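You operate a simulated robot arm through the tools that you are given. There is no shell and no other tool. Be economical: measure what you need, move in short steps, check, and stop when the job is done.

Carry out the task below with a simulated robot arm. There is one attempt and no reset: what you move stays moved.

JOB
Put things in order on the plywood table. At the end: the clear blue-rimmed water trap stands where the clear dosing cup (marked "DOSE") stood; the white oxygen cell from the plywood table is on the cream small carton (marked "CABLE TIES"); the white sensor box (marked "FLOW SENSOR") from the plywood table is on the red tray (marked "FAULTY"); the clear dosing cup stands where the white sensor box stood; whatever was shut is shut again. Leave all else as you found it, and nothing knocked over. Set down upright: sensor box.
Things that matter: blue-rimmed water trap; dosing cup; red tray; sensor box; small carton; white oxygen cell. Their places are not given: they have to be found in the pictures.

Only the result counts: the job must be done as asked and must still hold three seconds after the hand-in. Knocking over, shifting, dropping, spilling or breaking anything else fails it.

ROBOT AND FRAMES
A 6-joint arm with a two-finger parallel gripper, fixed in place. Base frame: the origin is at the foot of the arm, x ahead of it, y to its left, z up; the work surface is at about z = 0. Units: m, degrees, N and s.
With the tool pointing down near the work surface it reaches from about 0.16 to 0.42 m from the base axis. Its first joint turns from -66.0 to 66.0 degrees. Payload 1.57 kg.
The tool frame sits at the grasp point between the pads (the TCP): z along the fingers, y along the line on which they close. The tips reach 0.03 m beyond it. Largest opening 0.08 m; finger width 0.017, thickness 0.012; the body of the gripper, 0.04 by 0.082 m, starts 0.08 m behind the TCP.
Orientation is that of the tool frame in the base frame, as [roll, pitch, yaw] about the fixed x, y, z axes, in that order (R = Rz(yaw) Ry(pitch) Rx(roll)). With the fingers straight down and closing along the base's y, the tool's x points along the base's -x, its y along +y and its z along -z.

CONTROLS
- The arm moves only by the tool play_rows. Its argument "steps" is a list of rows, each a list of 3 entries, a list of its own where there are three numbers: the shift along the base's x, y, z in units of 40 mm (1.0 is 40 mm), then the turn, a rotation vector about the base's x, y, z in units of 4 degrees (1.0 is 4 degrees), then the opening in per cent of the stroke, from 0 (shut) to 100 (fully open). In form: [[[tx, ty, tz], [rx, ry, rz], fingers], ...]. A call has 1 to 8 rows; each row shifts and turns the commanded pose from where the row before left it. A call with a number of a shift or a turn outside -1 to 1 is refused whole. Rows are played at 5 a second. More than 0.05 m and 8.6 degrees between two rows, or a gripper value outside its range, and nothing of the call is played. A pose out of reach is approached as far as the arm can. The call stops where the force on the tool passes 40 N (or 10 N more than at its start, if that is more) or the arm is blocked; 0.2 s more then pass. Each finger travels about 0.153 m/s and halts on what it meets, pressing with about 43 N; the grip force reading is that of the motor and also rises with nothing between the fingers. The clock runs only during rows and for 0.2 s after the last one: add rows that do not move to give the fingers time. The reply holds the time, the measured pose of the TCP, the force on the tool along the base axes, the opening and the grip force, in the units named above and with some noise, with the torque about the TCP (base axes, N m) and any sound that the robot's microphone picked up.
- Cameras (640 x 400 px; columns grow to the right, rows downward): "scene" is fixed at [0.0468, -0.3261, 0.4194]; the picture's right is [0.85, -0.53, 0.00], its down [-0.33, -0.53, -0.78] and it looks along [0.42, 0.66, -0.62] (base axes); focal length 214 px, centre (320, 200). "wrist" rides on the gripper at [0.072, -0.007, -0.122] in the tool frame; the picture's right is [0.09, 1.00, 0.00], its down [-0.84, 0.08, -0.54] and it looks along [-0.54, 0.05, 0.84] (tool axes); focal length 238 px, centre (320, 200).
- camera(camera): a new picture of that camera. No time passes.
- probe_pixels(camera, pixels): for up to 12 pixels [column, row] of the newest picture of that camera ("zoom" is the newest enlarged one), the place [x, y, z] in the base frame of the surface seen there, good to about 0.002 m. No time passes.
- zoom(camera, box): a new picture of the part [left, top, right, bottom] of that camera's present view, enlarged. No time passes.
- hand_in(): hands the job in; it is judged then, once.

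Keep the steps short. Do not move on a guess: measure, check each grasp and each placing, and mend mistakes. In all there are 80 turns and 38 pictures (those below and enlarged ones count). Leave the gripper open and the arm clear of the work at the hand-in unless told otherwise, and finish with a single line.

The tools are called as name(argument=value, ...) on one line, values as JSON. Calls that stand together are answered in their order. play_rows: Moves the arm, as the interface text tells. Its arguments: {"type":"object","properties":{"steps":{"type":"array","items":{"type":"array"}}},"required":["steps"]} The other tools are called the same way: camera (camera) takes a picture; probe_pixels (camera, pixels) gives the place of the surface under pixels of a picture; zoom (camera, box) takes an enlarged picture of a part of a camera's view; hand_in () hands the job in.

At the start:

```text
time: 0.0
eef_pos: [0.2747, 0.056, 0.2438]
ee_rot: [179.8, 0.1, -179.8]
force: [-0.5, -0.2, 0.0]
moment: [0.01, 0.01, -0.05]
finger_gap: 0.0798
gripper_force: 0.0
```

scene: 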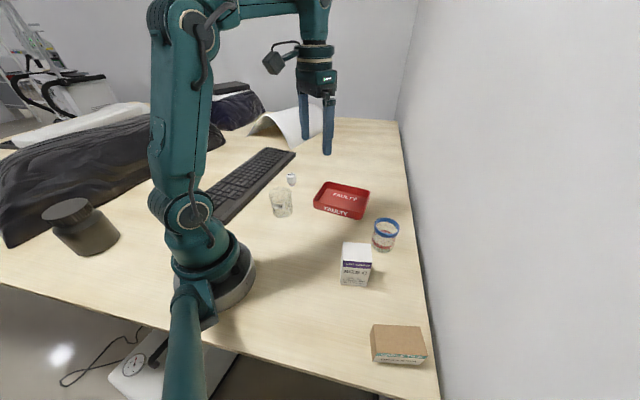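
wrist: 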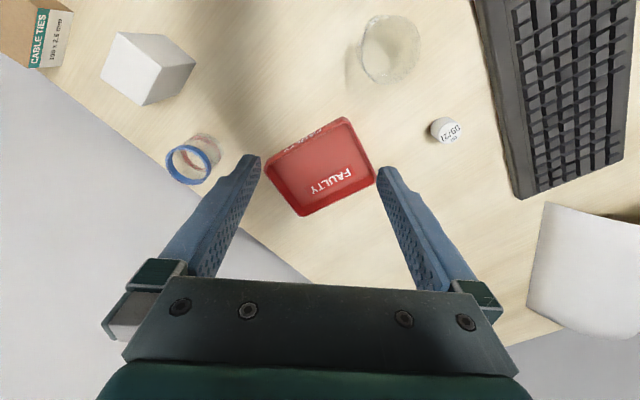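

I see the cup near (281,202), the oxygen cell near (291,179), the red tray near (342,199), the trap near (385,234), the sensor box near (356,264) and the carton near (398,344). I'll zoom in and measure.

zoom(camera="scene", box=[250, 160, 442, 280])

zoom(camera="scene", box=[320, 230, 480, 380])

zoom(camera="wrist", box=[0, 0, 480, 300])

```text
3.33 times, centred on (346, 220) of scene
```

zoom: 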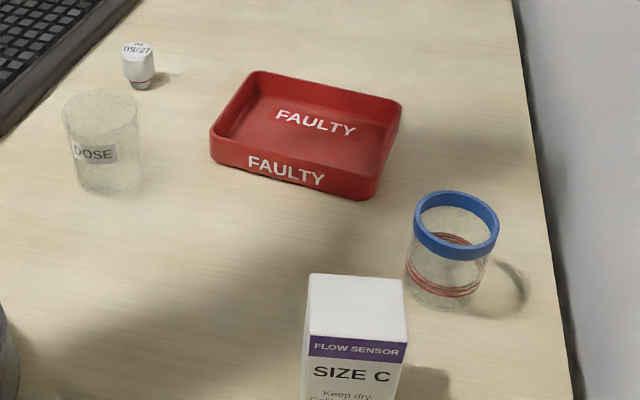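

```text
2.67 times, centred on (400, 305) of scene
```

zoom: 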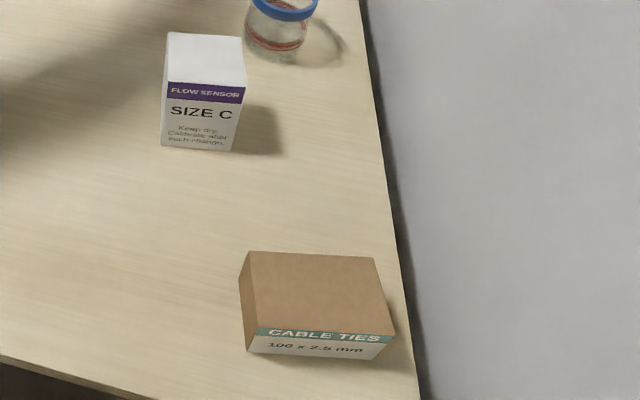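

```text
1.33 times, centred on (240, 150) of wrist
```

zoom: 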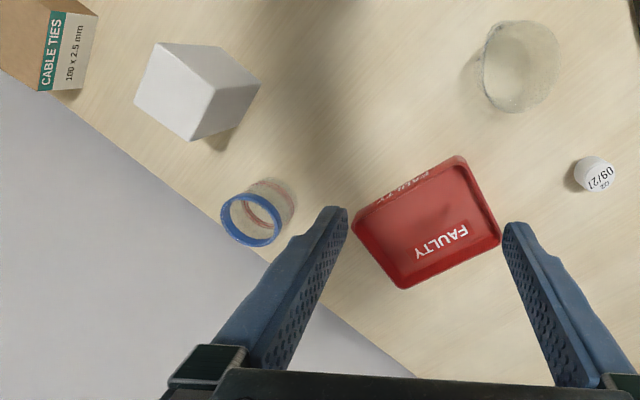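

Now I'll measure the scene points.

probe_pixels(camera="scene", pixels=[[291, 174.5], [292, 181], [278.5, 206], [269.5, 193], [290.5, 193], [280, 188], [327.5, 183], [369.5, 191.5], [360.5, 214], [315, 198.5], [340, 203], [385, 235]])

probe_pixels(camera="scene", pixels=[[344.5, 243.5], [369.5, 245], [370.5, 261.5], [343, 259.5], [374.5, 325.8], [419, 328], [425.5, 353.5], [377.5, 351.5], [376, 229], [397.5, 229], [386.8, 219.5], [386, 236.5]])

probe_pixels(camera="wrist", pixels=[[449, 131], [440, 128], [190, 148], [208, 170], [181, 181], [168, 160], [395, 50], [362, 50], [418, 40], [390, 82], [390, 17], [112, 34]])

```text
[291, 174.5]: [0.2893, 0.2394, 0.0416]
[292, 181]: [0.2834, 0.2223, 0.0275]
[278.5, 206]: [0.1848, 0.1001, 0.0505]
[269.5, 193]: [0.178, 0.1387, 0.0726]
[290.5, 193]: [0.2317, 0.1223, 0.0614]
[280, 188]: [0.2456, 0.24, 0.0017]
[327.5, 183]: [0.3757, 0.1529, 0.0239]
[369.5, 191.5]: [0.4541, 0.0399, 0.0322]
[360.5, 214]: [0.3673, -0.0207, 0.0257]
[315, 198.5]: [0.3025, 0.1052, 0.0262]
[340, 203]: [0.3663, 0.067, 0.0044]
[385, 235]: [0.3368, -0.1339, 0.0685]
```

```text
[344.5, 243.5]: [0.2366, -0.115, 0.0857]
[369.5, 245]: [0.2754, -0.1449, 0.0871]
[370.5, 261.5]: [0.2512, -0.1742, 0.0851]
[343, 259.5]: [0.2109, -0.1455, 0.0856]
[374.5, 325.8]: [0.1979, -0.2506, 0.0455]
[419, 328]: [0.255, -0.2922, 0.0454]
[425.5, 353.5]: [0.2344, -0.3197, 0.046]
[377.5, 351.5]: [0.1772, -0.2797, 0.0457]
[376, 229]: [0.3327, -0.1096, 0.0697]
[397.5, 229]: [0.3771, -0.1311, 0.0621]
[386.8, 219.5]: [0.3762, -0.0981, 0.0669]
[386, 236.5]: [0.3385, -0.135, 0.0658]
```

```text
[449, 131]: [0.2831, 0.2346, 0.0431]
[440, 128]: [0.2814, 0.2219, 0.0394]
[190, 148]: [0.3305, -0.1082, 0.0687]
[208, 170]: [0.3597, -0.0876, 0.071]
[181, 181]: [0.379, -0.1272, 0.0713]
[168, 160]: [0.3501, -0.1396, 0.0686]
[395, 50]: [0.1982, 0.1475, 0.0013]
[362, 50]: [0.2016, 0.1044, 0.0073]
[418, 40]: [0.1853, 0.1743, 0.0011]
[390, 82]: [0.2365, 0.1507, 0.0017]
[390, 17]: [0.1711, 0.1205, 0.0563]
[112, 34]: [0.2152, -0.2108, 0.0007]
```

Nothing needed seems shut. Estimated places:

| Item | x | y | Height | Other |
|---|---|---|---|---|
| Sensor box | 0.244 | -0.145 | 0.086 | long side at -37.5° |
| Trap | 0.355 | -0.114 | 0.07 | |
| Cup | 0.206 | 0.131 | | |
| Cell | 0.286 | 0.235 | | |
| Carton | 0.216 | -0.286 | 0.0455 (top) | |
| Tray | 0.374 | 0.069 | | |

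First I'll move above the sensor box, turning -32°.

play_rows(steps=[[[-0.097, -0.628, 0], [0, 0, -1], 100], [[-0.097, -0.628, 0], [0, 0, -1], 100], [[-0.097, -0.628, 0], [0, 0, -1], 100], [[-0.097, -0.628, 0], [0, 0, -1], 100], [[-0.097, -0.628, 0], [0, 0, -1], 100], [[-0.097, -0.628, 0], [0, 0, -1], 100], [[-0.097, -0.628, 0], [0, 0, -1], 100], [[-0.097, -0.628, 0], [0, 0, -1], 100]])

camera(camera="wrist")

```text
time: 1.8
eef_pos: [0.2428, -0.1456, 0.245]
ee_rot: [180.0, 0.1, 148.2]
force: [0.4, -0.1, 0.9]
moment: [0.0, 0.01, 0.01]
finger_gap: 0.0802
gripper_force: 0.1
```

```text
32 pictures are left
```

wrist: 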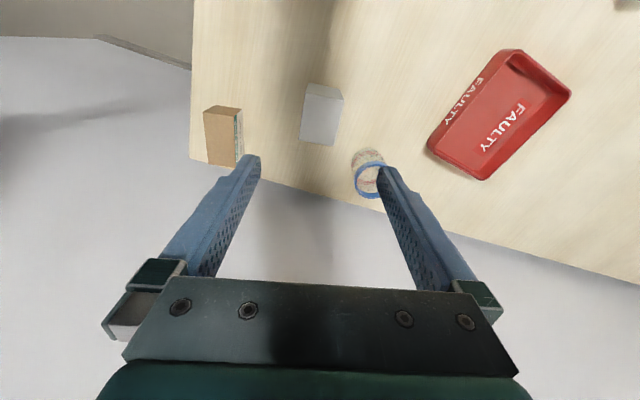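

The box sits under the gripper near (322,115). I'll zoom in for its exact pose.

zoom(camera="wrist", box=[240, 60, 400, 160])

```text
4.00 times, centred on (320, 110) of wrist
```

zoom: 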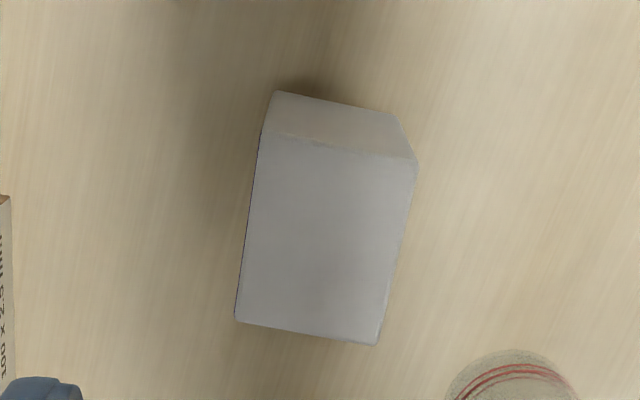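

probe_pixels(camera="zoom", pixels=[[268, 142], [407, 167], [373, 339], [243, 317], [323, 240], [335, 115]])

probe_pixels(camera="wrist", pixels=[[511, 52], [567, 93], [483, 177], [430, 149], [495, 125], [534, 83], [458, 143], [510, 115]])

```text
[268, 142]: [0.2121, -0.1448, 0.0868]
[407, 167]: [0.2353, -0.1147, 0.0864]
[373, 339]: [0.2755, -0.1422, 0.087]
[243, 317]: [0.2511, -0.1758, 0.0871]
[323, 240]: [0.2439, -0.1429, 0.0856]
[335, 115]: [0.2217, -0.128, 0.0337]
```

```text
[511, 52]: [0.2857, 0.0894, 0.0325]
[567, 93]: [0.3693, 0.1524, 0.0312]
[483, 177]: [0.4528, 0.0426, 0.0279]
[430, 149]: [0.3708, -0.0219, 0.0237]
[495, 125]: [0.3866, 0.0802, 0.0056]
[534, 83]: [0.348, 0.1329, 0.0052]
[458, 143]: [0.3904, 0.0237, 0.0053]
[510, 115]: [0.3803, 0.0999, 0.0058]
```

The box is centred at (0.2435,-0.1444) with yaw -37°. The tray centre is (0.370,0.066), its long side is at -52.6° and its floor is at 0.0055. I'll turn another -5° and descend to z=0.065.

play_rows(steps=[[[0.0175, 0.03, -0.7], [0, 0, -0.65], 100], [[0, 0, -0.9], [0, 0, -0.6], 100], [[0, 0, -0.9], [0, 0, 0], 100], [[0, 0, -0.9], [0, 0, 0], 100], [[0, 0, -0.7], [0, 0, 0], 100], [[0, 0, -0.4], [0, 0, 0], 100], [[0, 0, 0], [0, 0, 0], 100]])

camera(camera="wrist")

```text
time: 3.4
eef_pos: [0.2443, -0.1445, 0.0628]
ee_rot: [180.0, 0.1, 143.1]
force: [1.0, 0.1, 0.6]
moment: [0.02, -0.01, 0.0]
finger_gap: 0.08
gripper_force: 0.1
```

```text
30 pictures are left
```

wrist: 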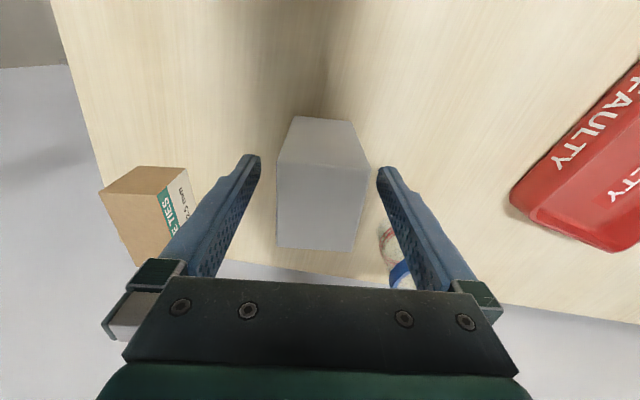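

The box is centred between the fingers. I'll close on it.

play_rows(steps=[[[0, 0, 0], [0, 0, 0], 60], [[0, 0, 0], [0, 0, 0], 40], [[0, 0, 0], [0, 0, 0], 30], [[0, 0, 0], [0, 0, 0], 30]])

```text
time: 4.4
eef_pos: [0.2428, -0.1443, 0.0633]
ee_rot: [180.0, 0.1, 143.1]
force: [-0.2, -0.2, 0.5]
moment: [0.02, -0.01, 0.0]
finger_gap: 0.0443
gripper_force: 43.3
```

The box is gripped at a gap of 0.044. I'll lift it 0.12.

play_rows(steps=[[[0, 0, 0.4], [0, 0, 0], 30], [[0, 0, 0.8], [0, 0, 0], 30], [[0, 0, 0.9], [0, 0, 0], 30], [[0, 0, 0.9], [0, 0, 0], 30], [[0, 0, 0], [0, 0, 0], 30]])

play_rows(steps=[[[0.44, 0.75, 0], [0, 0, -0.56], 30], [[0.44, 0.75, 0], [0, 0, -0.56], 30], [[0.44, 0.75, 0], [0, 0, -0.56], 30], [[0.44, 0.75, 0], [0, 0, -0.56], 30], [[0.44, 0.75, 0], [0, 0, -0.56], 30], [[0.44, 0.75, 0], [0, 0, -0.56], 30], [[0.4, 0.75, 0], [0, 0, -0.56], 30], [[0, 0, 0], [0, 0, 0], 30]])

camera(camera="scene")

```text
time: 5.6
eef_pos: [0.2433, -0.1436, 0.1829]
ee_rot: [179.9, 0.0, 143.1]
force: [-0.2, -0.2, -0.9]
moment: [-0.01, 0.03, 0.01]
finger_gap: 0.0441
gripper_force: 42.5
```

```text
time: 7.4
eef_pos: [0.3644, 0.0681, 0.1841]
ee_rot: [180.0, 0.0, 127.4]
force: [0.3, 0.6, -0.5]
moment: [-0.01, 0.03, -0.03]
finger_gap: 0.0442
gripper_force: 43.2
```

```text
29 pictures are left
```

scene: 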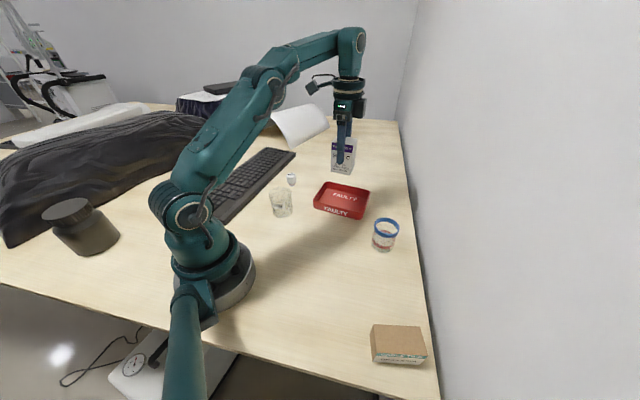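

The box hangs over the tray. I'll lower it to just above the floor, then ease it down.

play_rows(steps=[[[0, -0.03, -0.7], [0, 0, 0], 30], [[0, -0.03, -0.8], [0, 0, 0], 30], [[0, 0, -0.7], [0, 0, 0], 30], [[0, 0, -0.4], [0, 0, 0], 30], [[0, 0, -0.1], [0, 0, 0], 30], [[0, 0, 0], [0, 0, 0], 30]])

```text
time: 8.8
eef_pos: [0.3647, 0.0655, 0.0753]
ee_rot: [179.9, 0.1, 127.5]
force: [-0.9, -0.1, -0.4]
moment: [0.03, 0.0, 0.0]
finger_gap: 0.0443
gripper_force: 42.9
```

play_rows(steps=[[[0, 0, -0.05], [0, 0, 0], 30], [[0, 0, -0.05], [0, 0, 0], 30], [[0, 0, -0.03], [0, 0, 0], 30], [[0, 0, -0.03], [0, 0, 0], 30], [[0, 0, 0], [0, 0, 0], 30]])

```text
time: 10.0
eef_pos: [0.3667, 0.065, 0.0701]
ee_rot: [-179.9, 0.1, 127.4]
force: [-0.5, -0.4, 0.2]
moment: [-0.01, -0.02, -0.06]
finger_gap: 0.0441
gripper_force: 42.7
```

There's no contact yet, so I'll keep easing down.

play_rows(steps=[[[0, 0, -0.03], [0, 0, 0], 30], [[0, 0, -0.03], [0, 0, 0], 30], [[0, 0, 0], [0, 0, 0], 30]])

```text
time: 10.8
eef_pos: [0.3653, 0.0648, 0.0672]
ee_rot: [179.9, 0.0, 127.4]
force: [-2.2, -0.8, 7.4]
moment: [-0.1, 0.19, -0.01]
finger_gap: 0.0441
gripper_force: 42.6
```

I read a 7 N contact, so the box is on the tray floor. I'll release gently and rise.

play_rows(steps=[[[0, 0, 0], [0, 0, 0], 60], [[0, 0, 0], [0, 0, 0], 90], [[0, 0, 0], [0, 0, 0], 90], [[0, 0, 0.6], [0, 0, 0], 90], [[0, 0, 0.9], [0, 0, 0], 90], [[0, 0, 0.9], [0, 0, 0], 90], [[0, 0, 0.9], [0, 0, 0], 100]])

zoom(camera="scene", box=[250, 130, 442, 250])

```text
time: 12.4
eef_pos: [0.3653, 0.0643, 0.1956]
ee_rot: [-179.6, -0.1, 127.5]
force: [0.0, 0.0, 1.0]
moment: [0.0, 0.02, 0.01]
finger_gap: 0.0799
gripper_force: 0.0
```

```text
3.33 times, centred on (346, 190) of scene
```

zoom: 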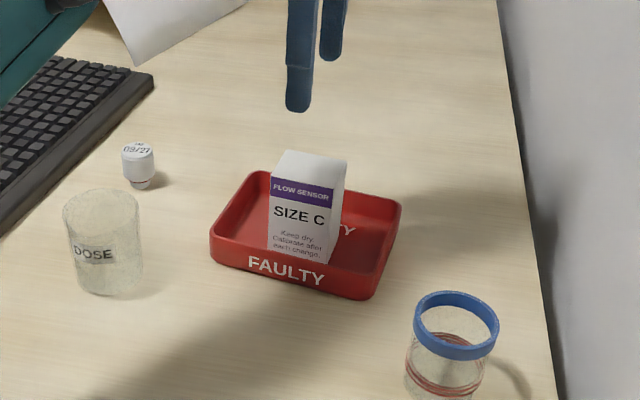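

The sensor box is upright in the tray. Next is the cup: I'll move above (0.206,0.131) and turn back towards tool y = 90°.

play_rows(steps=[[[-0.306, 0.129, 0], [0, 0, 1], 100], [[-0.306, 0.129, 0], [0, 0, 1], 100], [[-0.306, 0.129, 0], [0, 0, 1], 100], [[-0.306, 0.129, 0], [0, 0, 1], 100], [[-0.306, 0.129, 0], [0, 0, 1], 100], [[-0.306, 0.129, 0], [0, 0, 1], 100], [[-0.306, 0.129, 0], [0, 0, 1], 100], [[-0.306, 0.129, 0], [0, 0, 1], 100]])

play_rows(steps=[[[-0.306, 0.129, 0], [0, 0, 1], 100], [[-0.306, 0.129, 0], [0, 0, 1], 100], [[-0.306, 0.129, 0], [0, 0, 1], 100], [[-0.306, 0.129, 0], [0, 0, 1], 100], [[-0.306, 0.129, 0], [0, 0, 1], 100], [[0, 0, 0], [0, 0, 0], 100]])

zoom(camera="wrist", box=[200, 0, 520, 200])

```text
time: 14.2
eef_pos: [0.3564, 0.1297, 0.1785]
ee_rot: [180.0, 0.0, 159.5]
force: [-0.5, 0.1, 0.1]
moment: [-0.03, 0.0, 0.0]
finger_gap: 0.0801
gripper_force: 0.0
out of reach, approached as far as the arm can: row 1, 2, 3, 4, 5, 6, 7, 8
```

```text
time: 15.6
eef_pos: [0.3369, 0.1741, 0.1792]
ee_rot: [179.9, 0.1, 179.5]
force: [-0.3, 0.4, -0.5]
moment: [-0.01, 0.0, 0.0]
finger_gap: 0.0798
gripper_force: 0.1
out of reach, approached as far as the arm can: row 1, 2, 3, 4, 5
```

```text
2.00 times, centred on (360, 100) of wrist
```

zoom: 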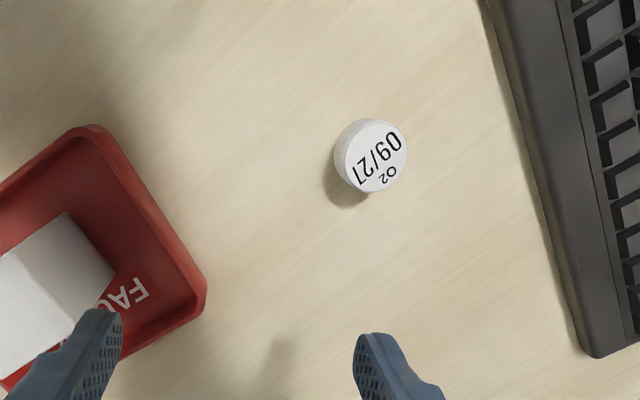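

The arm didn't follow the inward motion ("out of reach"). It's now at (0.337,0.174,0.179), nearly above the cell, so I'll test a small inward move.

play_rows(steps=[[[-0.4, 0, 0], [0, 0, 0], 100], [[-0.4, 0, 0], [0, 0, 0], 100], [[0, 0, 0], [0, 0, 0], 100]])

```text
time: 16.4
eef_pos: [0.3289, 0.1865, 0.1782]
ee_rot: [-180.0, 0.0, 179.4]
force: [-0.2, 0.2, 1.0]
moment: [-0.02, 0.0, 0.03]
finger_gap: 0.08
gripper_force: 0.1
out of reach, approached as far as the arm can: row 1, 2
```

camera(camera="scene")

```text
26 pictures are left
```

scene: 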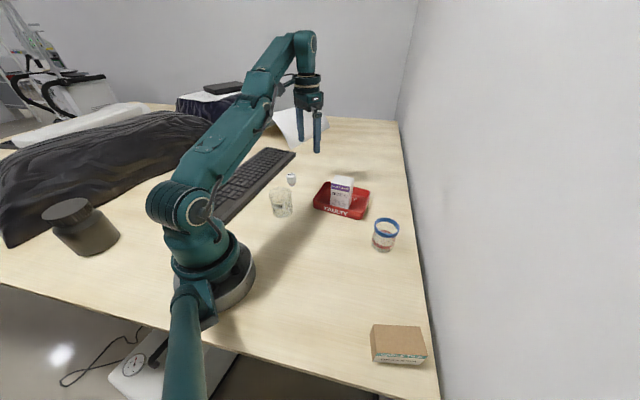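

The arm is stretched straight. Lowering slightly should let the elbow bend.

play_rows(steps=[[[0, 0, -0.4], [0, 0, 0], 100], [[0, 0, -0.4], [0, 0, 0], 100], [[0, 0, 0], [0, 0, 0], 100]])

```text
time: 17.2
eef_pos: [0.3289, 0.1866, 0.1446]
ee_rot: [180.0, 0.2, 179.4]
force: [-0.2, -0.1, 0.2]
moment: [-0.01, -0.04, 0.0]
finger_gap: 0.0801
gripper_force: 0.0
```

That freed it. Now I'll move inward to the cup at this height; the tips at 0.115 clear everything there.

play_rows(steps=[[[-0.6, -0.28, 0], [0, 0, 0], 100], [[-0.6, -0.28, 0], [0, 0, 0], 100], [[-0.6, -0.28, 0], [0, 0, 0], 100], [[-0.6, -0.28, 0.2], [0, 0, 0], 100], [[-0.6, -0.28, 0.3], [0, 0, 0], 100], [[0, 0, 0], [0, 0, 0], 100]])

zoom(camera="wrist", box=[200, 0, 520, 200])

```text
time: 18.6
eef_pos: [0.2082, 0.1289, 0.1655]
ee_rot: [180.0, 0.1, 179.4]
force: [-0.2, -0.5, -0.6]
moment: [-0.01, 0.01, 0.03]
finger_gap: 0.08
gripper_force: 0.2
```

```text
2.00 times, centred on (360, 100) of wrist
```

zoom: 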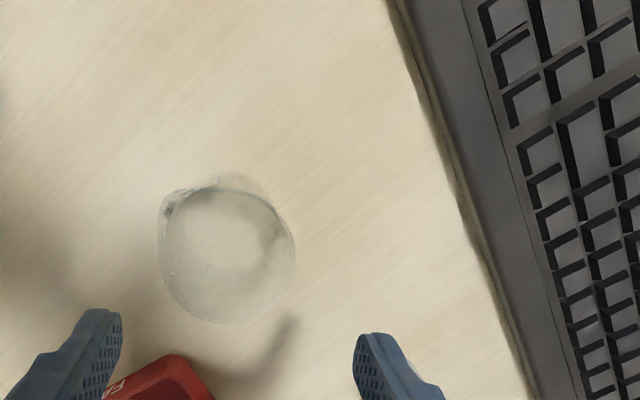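

probe_pixels(camera="zoom", pixels=[[161, 245], [163, 245], [294, 256], [296, 256], [230, 323], [230, 320], [223, 188], [223, 190], [175, 290], [280, 295], [228, 256], [168, 210]])

```text
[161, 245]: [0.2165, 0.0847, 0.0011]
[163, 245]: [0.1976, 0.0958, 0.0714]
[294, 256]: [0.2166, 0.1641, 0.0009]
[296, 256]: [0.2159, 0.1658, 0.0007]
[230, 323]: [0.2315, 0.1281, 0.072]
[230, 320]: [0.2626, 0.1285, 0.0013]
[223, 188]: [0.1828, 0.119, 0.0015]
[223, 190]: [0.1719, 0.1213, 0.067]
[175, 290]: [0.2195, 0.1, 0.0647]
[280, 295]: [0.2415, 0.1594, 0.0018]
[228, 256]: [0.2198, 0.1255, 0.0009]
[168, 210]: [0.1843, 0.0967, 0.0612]
```

Cup rim: centre about (0.201,0.126), diameter about 0.06, rim height 0.07. I'll align and descend partway, then check.

play_rows(steps=[[[-0.18, -0.05, 0], [0, 0, 0], 100], [[0, 0, -0.5], [0, 0, 0], 100], [[0, 0, -0.5], [0, 0, 0], 100], [[0, 0, -0.3], [0, 0, 0], 100], [[0, 0, 0], [0, 0, 0], 100]])

zoom(camera="wrist", box=[160, 80, 480, 280])

```text
time: 19.8
eef_pos: [0.2038, 0.1296, 0.1126]
ee_rot: [179.9, 0.1, 179.5]
force: [0.4, -0.2, -0.1]
moment: [-0.03, 0.01, 0.02]
finger_gap: 0.0801
gripper_force: 0.1
```

```text
2.00 times, centred on (320, 180) of wrist
```

zoom: 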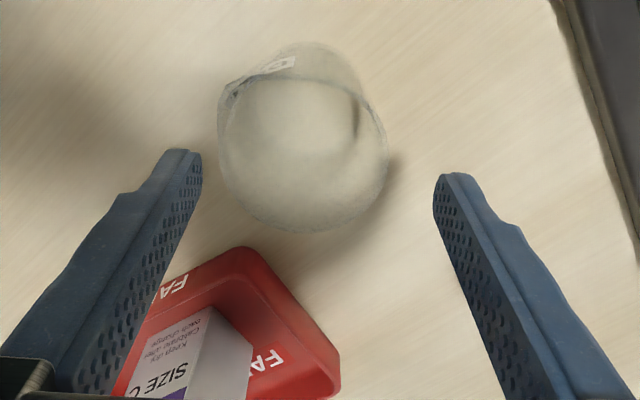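

The cup sits about 5 mm to -y of the finger centre. I'll shift by -0.003,-0.0055, descend to z≈0.05 and check.

play_rows(steps=[[[-0.08, -0.14, 0], [0, 0, 0], 100], [[0, 0, 0], [0, 0, 0], 100], [[0, 0, -0.4], [0, 0, 0], 100], [[0, 0, -0.5], [0, 0, 0], 100], [[0, 0, -0.6], [0, 0, 0], 100], [[0, 0, 0], [0, 0, 0], 100]])

zoom(camera="wrist", box=[160, 80, 480, 280])

```text
time: 21.2
eef_pos: [0.1984, 0.1245, 0.0522]
ee_rot: [180.0, 0.0, 179.5]
force: [0.0, 0.1, 0.2]
moment: [-0.02, 0.03, -0.02]
finger_gap: 0.0799
gripper_force: 0.0
```

```text
2.00 times, centred on (320, 180) of wrist
```

zoom: 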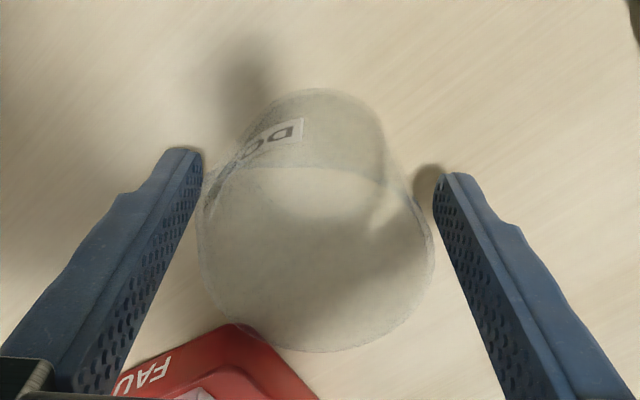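

The cup is centred between the fingers. I'll close slowly.

play_rows(steps=[[[0, 0, 0], [0, 0, 0], 85], [[0, 0, 0], [0, 0, 0], 78], [[0, 0, 0], [0, 0, 0], 72], [[0, 0, 0], [0, 0, 0], 68], [[0, 0, 0], [0, 0, 0], 66], [[0, 0, 0], [0, 0, 0], 66]])

```text
time: 22.6
eef_pos: [0.199, 0.1252, 0.052]
ee_rot: [-179.9, 0.1, 179.4]
force: [-0.5, 0.0, 0.1]
moment: [-0.02, -0.01, 0.04]
finger_gap: 0.0603
gripper_force: 43.0
```

The cup is gripped at 0.060. I'll lift it level and carry it to the sensor box's old place at (0.2435,-0.1444).

play_rows(steps=[[[0, 0, 0.3], [0, 0, 0], 66], [[0, 0, 0.5], [0, 0, 0], 66], [[0, 0, 0.6], [0, 0, 0], 66], [[0, 0, 0.6], [0, 0, 0], 66], [[0, 0, 0], [0, 0, 0], 66]])

play_rows(steps=[[[0.14, -0.8, 0], [0, 0, -0.5], 66], [[0.14, -0.85, 0], [0, 0, -0.5], 66], [[0.14, -0.85, 0], [0, 0, -0.5], 66], [[0.14, -0.85, 0], [0, 0, -0.5], 66], [[0.14, -0.85, 0], [0, 0, -0.5], 66], [[0.14, -0.85, 0], [0, 0, -0.5], 66], [[0.14, -0.85, 0], [0, 0, -0.5], 66], [[0.13, -0.82, 0], [0, 0, -0.5], 66]])

```text
time: 23.8
eef_pos: [0.1989, 0.1227, 0.1347]
ee_rot: [179.9, 0.1, 179.5]
force: [0.2, 0.2, -1.6]
moment: [0.0, 0.0, -0.02]
finger_gap: 0.0604
gripper_force: 43.5
```

```text
time: 25.6
eef_pos: [0.2413, -0.1457, 0.1322]
ee_rot: [180.0, 0.1, 163.4]
force: [0.1, -0.3, -0.1]
moment: [-0.03, -0.01, -0.03]
finger_gap: 0.0603
gripper_force: 43.3
```

play_rows(steps=[[[0.03, 0, -0.5], [0, 0, 0], 66], [[0, 0.01, -0.6], [0, 0, 0], 66], [[0, 0, -0.5], [0, 0, 0], 66], [[0, 0, -0.25], [0, 0, 0], 66], [[0, 0, -0.05], [0, 0, 0], 66], [[0, 0, 0], [0, 0, 0], 66]])

play_rows(steps=[[[0, 0, -0.03], [0, 0, 0], 66], [[0, 0, -0.03], [0, 0, 0], 66], [[0, 0, 0], [0, 0, 0], 66]])

```text
time: 27.0
eef_pos: [0.244, -0.1451, 0.0578]
ee_rot: [179.9, 0.1, 163.4]
force: [-0.8, -0.6, 0.1]
moment: [0.01, -0.02, 0.03]
finger_gap: 0.0604
gripper_force: 42.7
```

```text
time: 27.8
eef_pos: [0.2442, -0.145, 0.0545]
ee_rot: [179.9, 0.1, 163.3]
force: [-0.2, 1.1, -0.8]
moment: [-0.01, 0.0, 0.01]
finger_gap: 0.0601
gripper_force: 43.1
```

There's no contact yet, so I'll ease down a little more.

play_rows(steps=[[[0, 0, -0.03], [0, 0, 0], 66], [[0, 0, -0.025], [0, 0, 0], 66], [[0, 0, 0], [0, 0, 0], 66]])

```text
time: 28.6
eef_pos: [0.2442, -0.1448, 0.0525]
ee_rot: [179.8, 0.0, 163.3]
force: [0.0, 0.8, -0.9]
moment: [-0.03, 0.0, 0.0]
finger_gap: 0.0601
gripper_force: 43.1
```

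play_rows(steps=[[[0, 0, -0.02], [0, 0, 0], 66], [[0, 0, -0.02], [0, 0, 0], 66], [[0, 0, 0], [0, 0, 0], 66]])

```text
time: 29.4
eef_pos: [0.2441, -0.145, 0.0516]
ee_rot: [-179.9, 0.2, 163.5]
force: [-6.3, 1.8, 27.5]
moment: [0.15, 0.26, 0.02]
finger_gap: 0.0603
gripper_force: 42.6
```

I read contact at 27 N. I'll back off 0.4 mm, release and rise.

play_rows(steps=[[[0, 0, 0.015], [0, 0, 0], 66], [[0, 0, 0], [0, 0, 0], 80], [[0, 0, 0], [0, 0, 0], 100], [[0, 0, 0], [0, 0, 0], 100], [[0, 0, 0.6], [0, 0, 0], 100], [[0, 0, 0.8], [0, 0, 0], 100], [[0, 0, 0.8], [0, 0, 0], 100]])

zoom(camera="scene", box=[280, 180, 472, 300])

```text
time: 31.0
eef_pos: [0.2448, -0.1444, 0.1392]
ee_rot: [179.9, 0.1, 163.4]
force: [1.2, 0.0, -0.1]
moment: [0.03, 0.01, 0.0]
finger_gap: 0.0799
gripper_force: 0.0
```

```text
3.33 times, centred on (376, 240) of scene
```

zoom: 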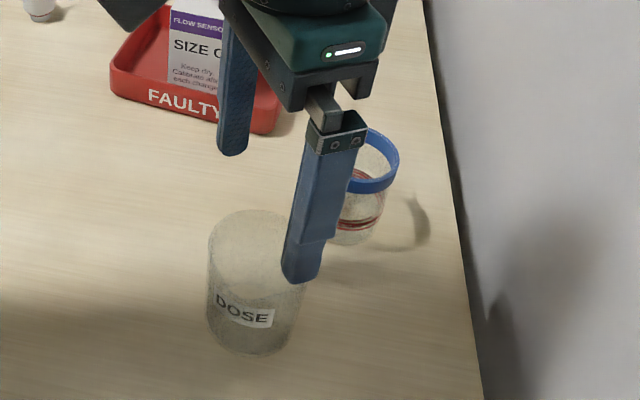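

The cup stands. Next is the trap: I'll move above (0.355,-0.114).

play_rows(steps=[[[0.7, 0.19, 0], [0, 0, 0], 100], [[0.7, 0.19, 0], [0, 0, 0], 100], [[0.7, 0.19, 0], [0, 0, 0], 100], [[0.65, 0.19, 0], [0, 0, 0], 100], [[0, 0, -0.4], [0, 0, 0], 100], [[0, 0, 0], [0, 0, 0], 100]])

zoom(camera="wrist", box=[160, 80, 480, 280])

```text
time: 32.4
eef_pos: [0.3548, -0.1136, 0.124]
ee_rot: [179.9, 0.1, 163.5]
force: [0.0, 0.1, -0.7]
moment: [-0.01, 0.0, -0.02]
finger_gap: 0.0801
gripper_force: 0.1
```

```text
2.00 times, centred on (320, 180) of wrist
```

zoom: 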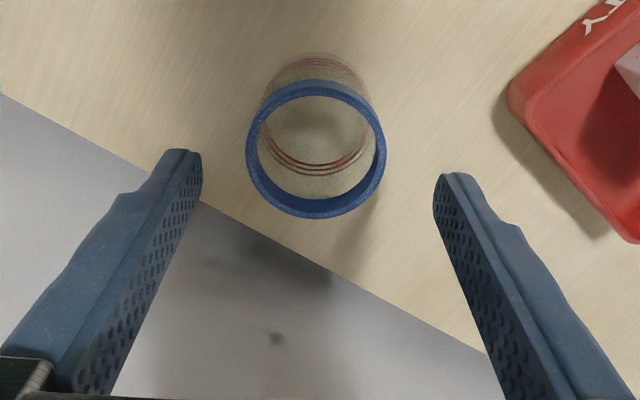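

The trap is well centred. I'll descend to z≈0.057, with the pads across the rim and upper body, and close slowly.

play_rows(steps=[[[0, 0, -0.5], [0, 0, 0], 100], [[0, 0, -0.6], [0, 0, 0], 100], [[0, 0, -0.55], [0, 0, 0], 100], [[0, 0, 0], [0, 0, 0], 100], [[0, 0, 0], [0, 0, 0], 80], [[0, 0, 0], [0, 0, 0], 68], [[0, 0, 0], [0, 0, 0], 60], [[0, 0, 0], [0, 0, 0], 60]])

```text
time: 34.2
eef_pos: [0.3538, -0.1147, 0.0571]
ee_rot: [179.9, 0.1, 163.5]
force: [0.4, 0.7, -0.1]
moment: [0.01, 0.02, 0.02]
finger_gap: 0.0526
gripper_force: 43.3
```

The trap is gripped at 0.053. I'll lift and carry it to the cup's old place at (0.1995,0.1245).

play_rows(steps=[[[0, 0, 0.3], [0, 0, 0], 60], [[0, 0, 0.5], [0, 0, 0], 60], [[0, 0, 0.6], [0, 0, 0], 60], [[0, 0, 0.6], [0, 0, 0], 60], [[0, 0, 0], [0, 0, 0], 60]])

play_rows(steps=[[[-0.552, 0.855, 0], [0, 0, 0.57], 60], [[-0.552, 0.855, 0], [0, 0, 0.57], 60], [[-0.552, 0.855, 0], [0, 0, 0.57], 60], [[-0.552, 0.855, 0], [0, 0, 0.57], 60], [[-0.552, 0.855, 0], [0, 0, 0.57], 60], [[-0.552, 0.855, 0], [0, 0, 0.57], 60], [[-0.552, 0.855, 0], [0, 0, 0.57], 60], [[0, 0, 0], [0, 0, 0], 60]])

```text
time: 35.4
eef_pos: [0.3546, -0.1145, 0.1377]
ee_rot: [-180.0, 0.1, 163.5]
force: [0.3, -0.7, -0.3]
moment: [-0.02, 0.05, 0.0]
finger_gap: 0.0524
gripper_force: 43.3
```

```text
time: 37.2
eef_pos: [0.1989, 0.1254, 0.1387]
ee_rot: [179.9, 0.1, 179.4]
force: [0.1, 0.1, 0.5]
moment: [0.0, 0.0, -0.03]
finger_gap: 0.0526
gripper_force: 42.9
```

Over the target. I'll lower from 0.138 to about 0.060, then ease down.

play_rows(steps=[[[0, 0, -0.5], [0, 0, 0], 60], [[0, 0, -0.6], [0, 0, 0], 60], [[0, 0, -0.5], [0, 0, 0], 60], [[0, 0, -0.25], [0, 0, 0], 60], [[0, 0, -0.05], [0, 0, 0], 60], [[0, 0, 0], [0, 0, 0], 60]])

play_rows(steps=[[[0, 0, -0.02], [0, 0, 0], 60], [[0, 0, -0.02], [0, 0, 0], 60], [[0, 0, 0], [0, 0, 0], 60]])

```text
time: 38.6
eef_pos: [0.2001, 0.1247, 0.0613]
ee_rot: [179.9, 0.1, 179.5]
force: [-0.1, -0.2, -0.5]
moment: [0.0, -0.01, -0.03]
finger_gap: 0.0524
gripper_force: 42.7
```

```text
time: 39.4
eef_pos: [0.1995, 0.1242, 0.0598]
ee_rot: [179.9, 0.1, 179.4]
force: [0.6, 0.6, -0.2]
moment: [-0.03, 0.03, 0.01]
finger_gap: 0.0523
gripper_force: 43.1
```

play_rows(steps=[[[0, 0, -0.02], [0, 0, 0], 60], [[0, 0, -0.02], [0, 0, 0], 60], [[0, 0, 0], [0, 0, 0], 60]])

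```text
time: 40.2
eef_pos: [0.1999, 0.1261, 0.0581]
ee_rot: [179.9, 0.1, 179.4]
force: [0.5, -0.1, -0.6]
moment: [-0.01, -0.01, 0.01]
finger_gap: 0.0525
gripper_force: 42.9
```

play_rows(steps=[[[0, 0, -0.02], [0, 0, 0], 60], [[0, 0, -0.015], [0, 0, 0], 60], [[0, 0, 0], [0, 0, 0], 60]])

```text
time: 41.0
eef_pos: [0.1997, 0.1249, 0.0567]
ee_rot: [179.9, 0.1, 179.4]
force: [-0.4, -3.2, 15.4]
moment: [-0.23, -0.03, -0.01]
finger_gap: 0.0522
gripper_force: 42.7
```

Contact. I'll release and rise to about z=0.137.

play_rows(steps=[[[0, 0, 0.01], [0, 0, 0], 60], [[0, 0, 0], [0, 0, 0], 75], [[0, 0, 0], [0, 0, 0], 100], [[0, 0, 0], [0, 0, 0], 100], [[0, 0, 0.6], [0, 0, 0], 100], [[0, 0, 0.7], [0, 0, 0], 100], [[0, 0, 0.7], [0, 0, 0], 100]])

camera(camera="wrist")

```text
time: 42.6
eef_pos: [0.2003, 0.1238, 0.1386]
ee_rot: [179.9, 0.1, 179.5]
force: [0.7, 0.1, -0.7]
moment: [0.0, 0.02, 0.02]
finger_gap: 0.08
gripper_force: 0.1
```

```text
20 pictures are left
```

wrist: 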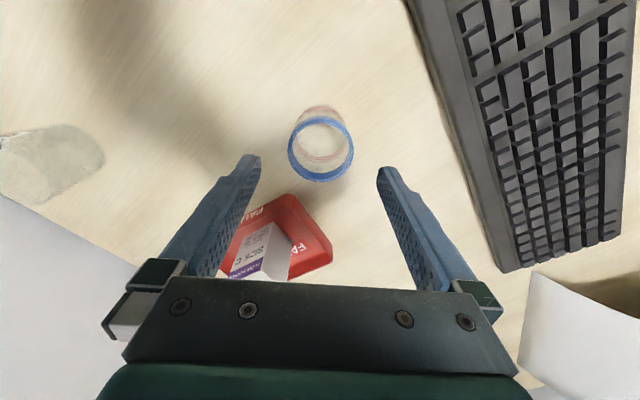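

The trap is standing in the cup's old place. Now the cell: I'll move above (0.285,0.236) with a narrower opening.

play_rows(steps=[[[0.53, 0.7, 0], [0, 0, 0], 70], [[0.53, 0.7, 0], [0, 0, 0], 70], [[0.53, 0.7, 0], [0, 0, 0], 70], [[0.53, 0.7, 0], [0, 0, 0], 70], [[0, 0, -0.7], [0, 0, 0], 70], [[0, 0, 0], [0, 0, 0], 70]])

zoom(camera="wrist", box=[160, 80, 480, 280])

```text
time: 44.0
eef_pos: [0.2839, 0.2364, 0.1098]
ee_rot: [-179.9, 0.1, 179.4]
force: [-0.7, -0.2, 0.0]
moment: [-0.03, 0.02, 0.04]
finger_gap: 0.056
gripper_force: 0.0
```

```text
2.00 times, centred on (320, 180) of wrist
```

zoom: 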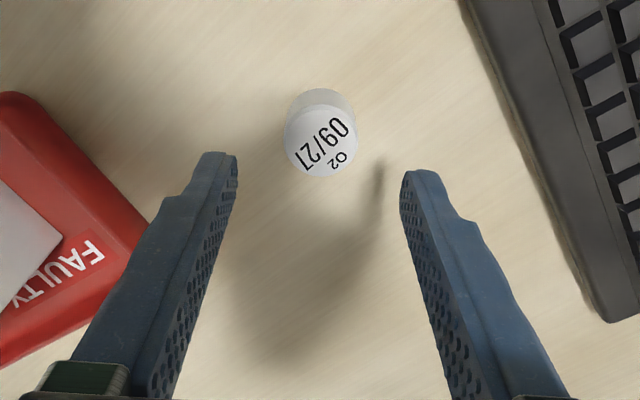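

It's aligned. I'll descend to z≈0.037 and close.

play_rows(steps=[[[0, 0, -0.5], [0, 0, 0], 70], [[0, 0, -0.6], [0, 0, 0], 70], [[0, 0, -0.5], [0, 0, 0], 70], [[0, 0, -0.2], [0, 0, 0], 70], [[0, 0, 0], [0, 0, 0], 50], [[0, 0, 0], [0, 0, 0], 38], [[0, 0, 0], [0, 0, 0], 30], [[0, 0, 0], [0, 0, 0], 30]])

zoom(camera="wrist", box=[160, 80, 480, 280])

```text
time: 45.8
eef_pos: [0.2829, 0.2353, 0.0388]
ee_rot: [179.9, 0.1, 179.4]
force: [-0.4, 0.3, 0.6]
moment: [0.01, -0.01, 0.01]
finger_gap: 0.03
gripper_force: 39.3
```

```text
2.00 times, centred on (320, 180) of wrist
```

zoom: 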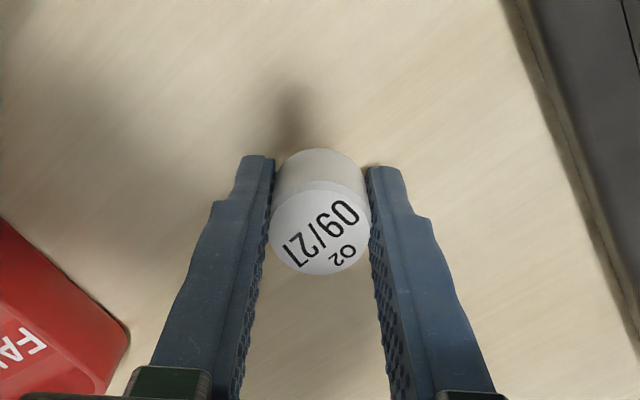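

The cell is gripped at 0.030. I'll lift and carry it towards the carton.

play_rows(steps=[[[0, 0, 0.3], [0, 0, 0], 30], [[0, 0, 0.6], [0, 0, 0], 30], [[0, 0, 0.8], [0, 0, 0], 30], [[0, 0, 0.8], [0, 0, 0], 30], [[0, 0, 0], [0, 0, 0], 30]])

play_rows(steps=[[[-0.153, -0.89, 0], [0, 0, -0.6], 30], [[-0.153, -0.89, 0], [0, 0, -0.6], 30], [[-0.153, -0.89, 0], [0, 0, -0.6], 30], [[-0.153, -0.89, 0], [0, 0, -0.6], 30], [[-0.153, -0.89, 0], [0, 0, -0.6], 30], [[-0.153, -0.89, 0], [0, 0, -0.6], 30], [[-0.153, -0.89, 0], [0, 0, -0.6], 30], [[-0.153, -0.89, 0], [0, 0, -0.6], 30]])

play_rows(steps=[[[-0.068, -0.841, 0], [0, 0, -0.6], 30], [[-0.068, -0.841, 0], [0, 0, -0.6], 30], [[-0.068, -0.841, 0], [0, 0, -0.6], 30], [[-0.068, -0.841, 0], [0, 0, -0.6], 30], [[-0.068, -0.841, 0], [0, 0, -0.6], 30], [[-0.068, -0.841, 0], [0, 0, -0.6], 30], [[-0.068, -0.841, 0], [0, 0, -0.6], 30], [[0, 0, 0], [0, 0, 0], 30]])

camera(camera="scene")

camera(camera="wrist")

```text
time: 47.0
eef_pos: [0.284, 0.2373, 0.1375]
ee_rot: [179.9, 0.0, 179.4]
force: [0.0, -0.6, -0.1]
moment: [-0.01, 0.0, 0.01]
finger_gap: 0.0299
gripper_force: 38.8
```

```text
time: 48.8
eef_pos: [0.2369, -0.0475, 0.1382]
ee_rot: [180.0, 0.2, 160.2]
force: [0.5, -0.3, -0.1]
moment: [-0.04, 0.0, 0.02]
finger_gap: 0.0298
gripper_force: 39.0
```

```text
time: 50.6
eef_pos: [0.2169, -0.2823, 0.1379]
ee_rot: [179.9, 0.1, 143.4]
force: [-0.3, -0.1, -0.4]
moment: [-0.01, -0.02, -0.02]
finger_gap: 0.0298
gripper_force: 38.9
```

```text
17 pictures are left
```

scene: 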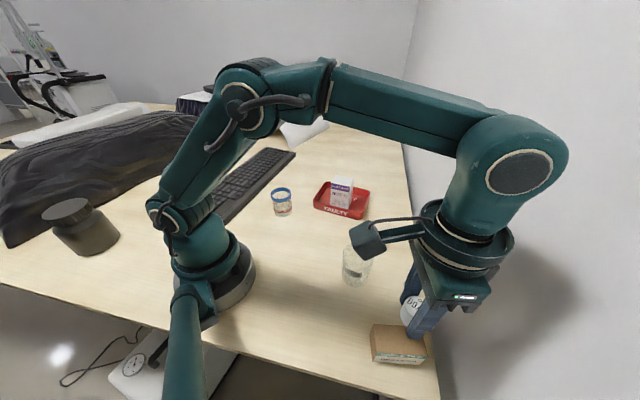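

```text
16 pictures are left
```

wrist: 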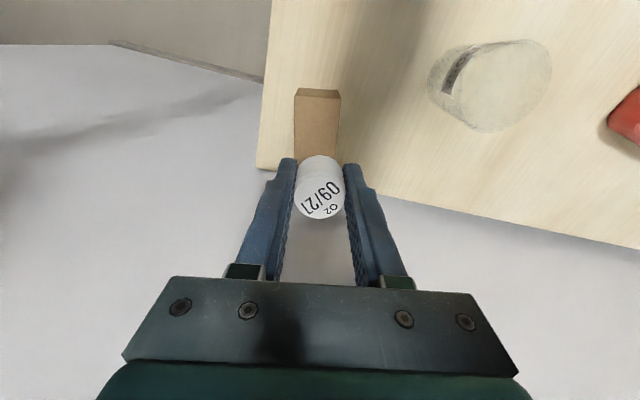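

I'll probe the visible part of the carton top to confirm its centre line.

probe_pixels(camera="wrist", pixels=[[296, 98], [338, 99], [297, 145], [338, 145], [317, 120], [317, 92]])

```text
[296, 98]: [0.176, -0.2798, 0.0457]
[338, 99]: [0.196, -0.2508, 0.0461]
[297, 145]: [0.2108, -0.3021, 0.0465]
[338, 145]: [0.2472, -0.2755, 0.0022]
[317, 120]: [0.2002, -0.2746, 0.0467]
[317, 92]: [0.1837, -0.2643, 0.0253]
```

The carton centre is about (0.2155,-0.2868). I'll shift by (-0.001,-0.004) and lower to about 0.090.

play_rows(steps=[[[-0.025, -0.1, 0], [0, 0, 0], 30], [[0, 0, -0.5], [0, 0, 0], 30], [[0, 0, -0.5], [0, 0, 0], 30], [[0, 0, -0.2], [0, 0, 0], 30], [[0, 0, 0], [0, 0, 0], 30]])

zoom(camera="wrist", box=[160, 60, 480, 260])

zoom(camera="scene", box=[340, 270, 500, 370])

```text
time: 51.8
eef_pos: [0.2156, -0.2869, 0.0902]
ee_rot: [179.9, 0.1, 143.3]
force: [-0.3, -0.5, -0.3]
moment: [-0.02, 0.02, -0.01]
finger_gap: 0.0299
gripper_force: 39.3
```

```text
2.00 times, centred on (320, 160) of wrist
```

zoom: 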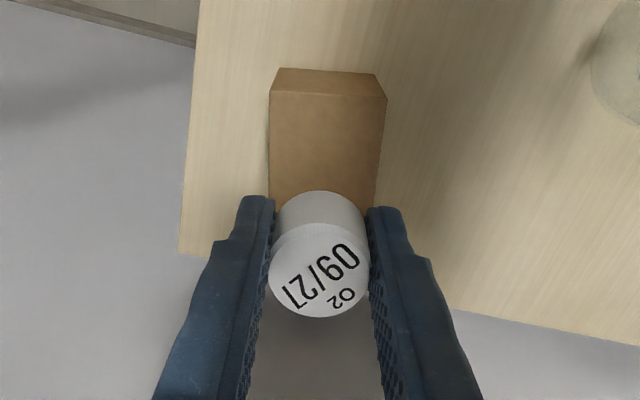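

```text
4.00 times, centred on (420, 320) of scene
```

zoom: 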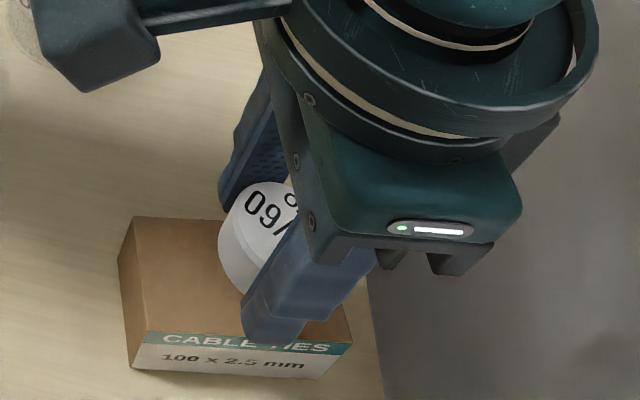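

It's well centred over the carton. I'll ease down.

play_rows(steps=[[[0, 0, -0.05], [0, 0, 0], 30], [[0, 0, -0.04], [0, 0, 0], 30], [[0, 0, 0], [0, 0, 0], 30]])

play_rows(steps=[[[0, 0, -0.02], [0, 0, 0], 30], [[0, 0, -0.015], [0, 0, 0], 30], [[0, 0, 0], [0, 0, 0], 30]])

```text
time: 52.6
eef_pos: [0.2164, -0.2868, 0.085]
ee_rot: [180.0, 0.1, 143.4]
force: [-0.2, 0.0, -0.4]
moment: [0.01, -0.03, -0.01]
finger_gap: 0.03
gripper_force: 39.0
```

```text
time: 53.4
eef_pos: [0.2163, -0.287, 0.0836]
ee_rot: [179.9, 0.1, 143.4]
force: [-0.2, -0.5, -0.2]
moment: [0.0, 0.0, 0.03]
finger_gap: 0.0295
gripper_force: 39.6
```

play_rows(steps=[[[0, 0, -0.02], [0, 0, 0], 30], [[0, 0, -0.01], [0, 0, 0], 30], [[0, 0, 0], [0, 0, 0], 30]])

```text
time: 54.2
eef_pos: [0.2154, -0.2874, 0.0833]
ee_rot: [179.9, 0.1, 143.4]
force: [-0.1, 0.6, -0.6]
moment: [-0.01, 0.01, 0.01]
finger_gap: 0.0297
gripper_force: 39.1
```

play_rows(steps=[[[0, 0, -0.02], [0, 0, 0], 30], [[0, 0, -0.01], [0, 0, 0], 30], [[0, 0, 0], [0, 0, 0], 30]])

```text
time: 55.0
eef_pos: [0.2168, -0.2869, 0.0817]
ee_rot: [-179.9, 0.2, 143.4]
force: [-1.6, 4.3, 21.8]
moment: [0.12, 0.04, -0.02]
finger_gap: 0.0299
gripper_force: 39.1
```

Contact with the carton top. I'll back off slightly, release and rise.

play_rows(steps=[[[0, 0, 0.012], [0, 0, 0], 30], [[0, 0, 0], [0, 0, 0], 45], [[0, 0, 0], [0, 0, 0], 70], [[0, 0, 0], [0, 0, 0], 70], [[0, 0, 0.5], [0, 0, 0], 70], [[0, 0, 0.7], [0, 0, 0], 70], [[0, 0, 0.7], [0, 0, 0], 70]])

camera(camera="wrist")

```text
time: 56.6
eef_pos: [0.2162, -0.2863, 0.1577]
ee_rot: [180.0, 0.1, 143.5]
force: [-0.5, -0.2, 0.2]
moment: [0.01, 0.01, -0.03]
finger_gap: 0.0561
gripper_force: 0.1
```

```text
13 pictures are left
```

wrist: 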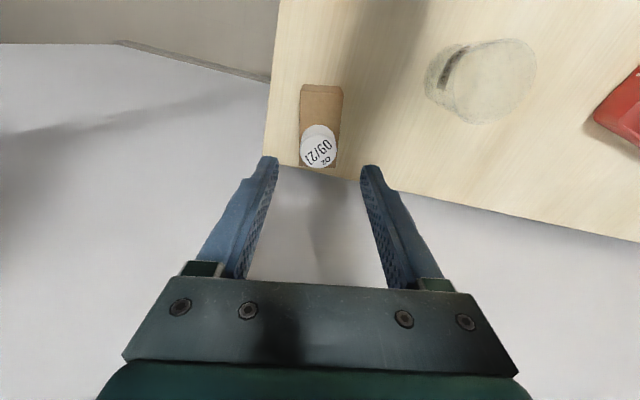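

The cell stands on the carton. I'll move the arm clear to the middle and take a final look.

play_rows(steps=[[[0, 0, 0.8], [0, 0, 0], 100], [[0.05, 0.9, 0.3], [0, 0, 0.6], 100], [[0.05, 0.9, 0.2], [0, 0, 0.6], 100], [[0.05, 0.9, 0.2], [0, 0, 0.6], 100], [[0.05, 0.9, 0], [0, 0, 0.6], 100], [[0.05, 0.9, 0], [0, 0, 0.6], 100], [[0.05, 0.9, 0], [0, 0, 0.6], 100], [[0.05, 0.9, 0], [0, 0, 0.6], 100]])

camera(camera="scene")

zoom(camera="scene", box=[250, 170, 506, 380])

```text
time: 58.4
eef_pos: [0.2292, -0.0331, 0.2189]
ee_rot: [-180.0, 0.1, 160.1]
force: [0.0, -0.4, 0.2]
moment: [0.01, 0.02, 0.01]
finger_gap: 0.08
gripper_force: 0.0
```

```text
12 pictures are left
```

scene: 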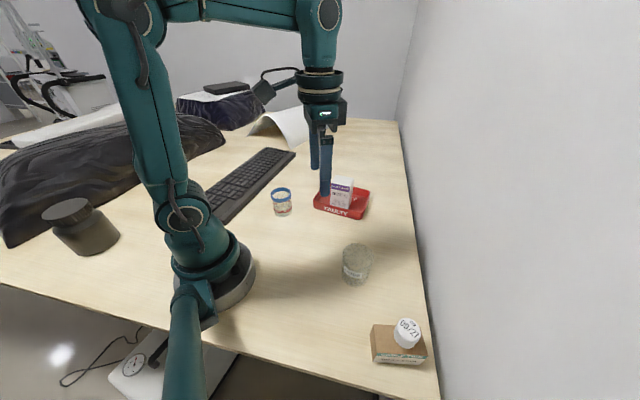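

```text
1.90 times, centred on (378, 275) of scene
```

zoom: 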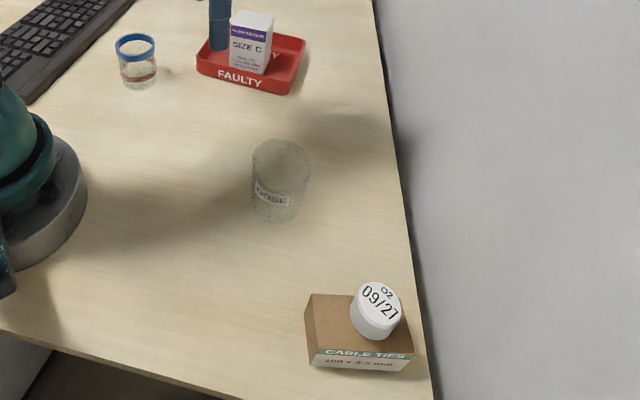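

Everything looks right. I'll verify the cell's position on the carton.

probe_pixels(camera="zoom", pixels=[[380, 302], [362, 290], [396, 312], [312, 298], [408, 350], [322, 345]])

```text
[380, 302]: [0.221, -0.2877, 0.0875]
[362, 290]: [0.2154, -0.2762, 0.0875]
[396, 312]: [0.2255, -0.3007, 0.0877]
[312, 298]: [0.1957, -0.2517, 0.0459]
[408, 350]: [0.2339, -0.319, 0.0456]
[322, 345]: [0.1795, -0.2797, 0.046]
```

The cell's centre is about (0.219,-0.287), it's upright at height 0.0875, and the carton hasn't moved. The gripper is open and clear, so I'll hand in.

hand_in()

```text
The job is handed in.
```

Handed in: the trap stands where the cup was, the cup where the sensor box was, the sensor box is upright on the red tray, the oxygen cell is on the small carton, and I saw nothing knocked over and found nothing that needed shutting.
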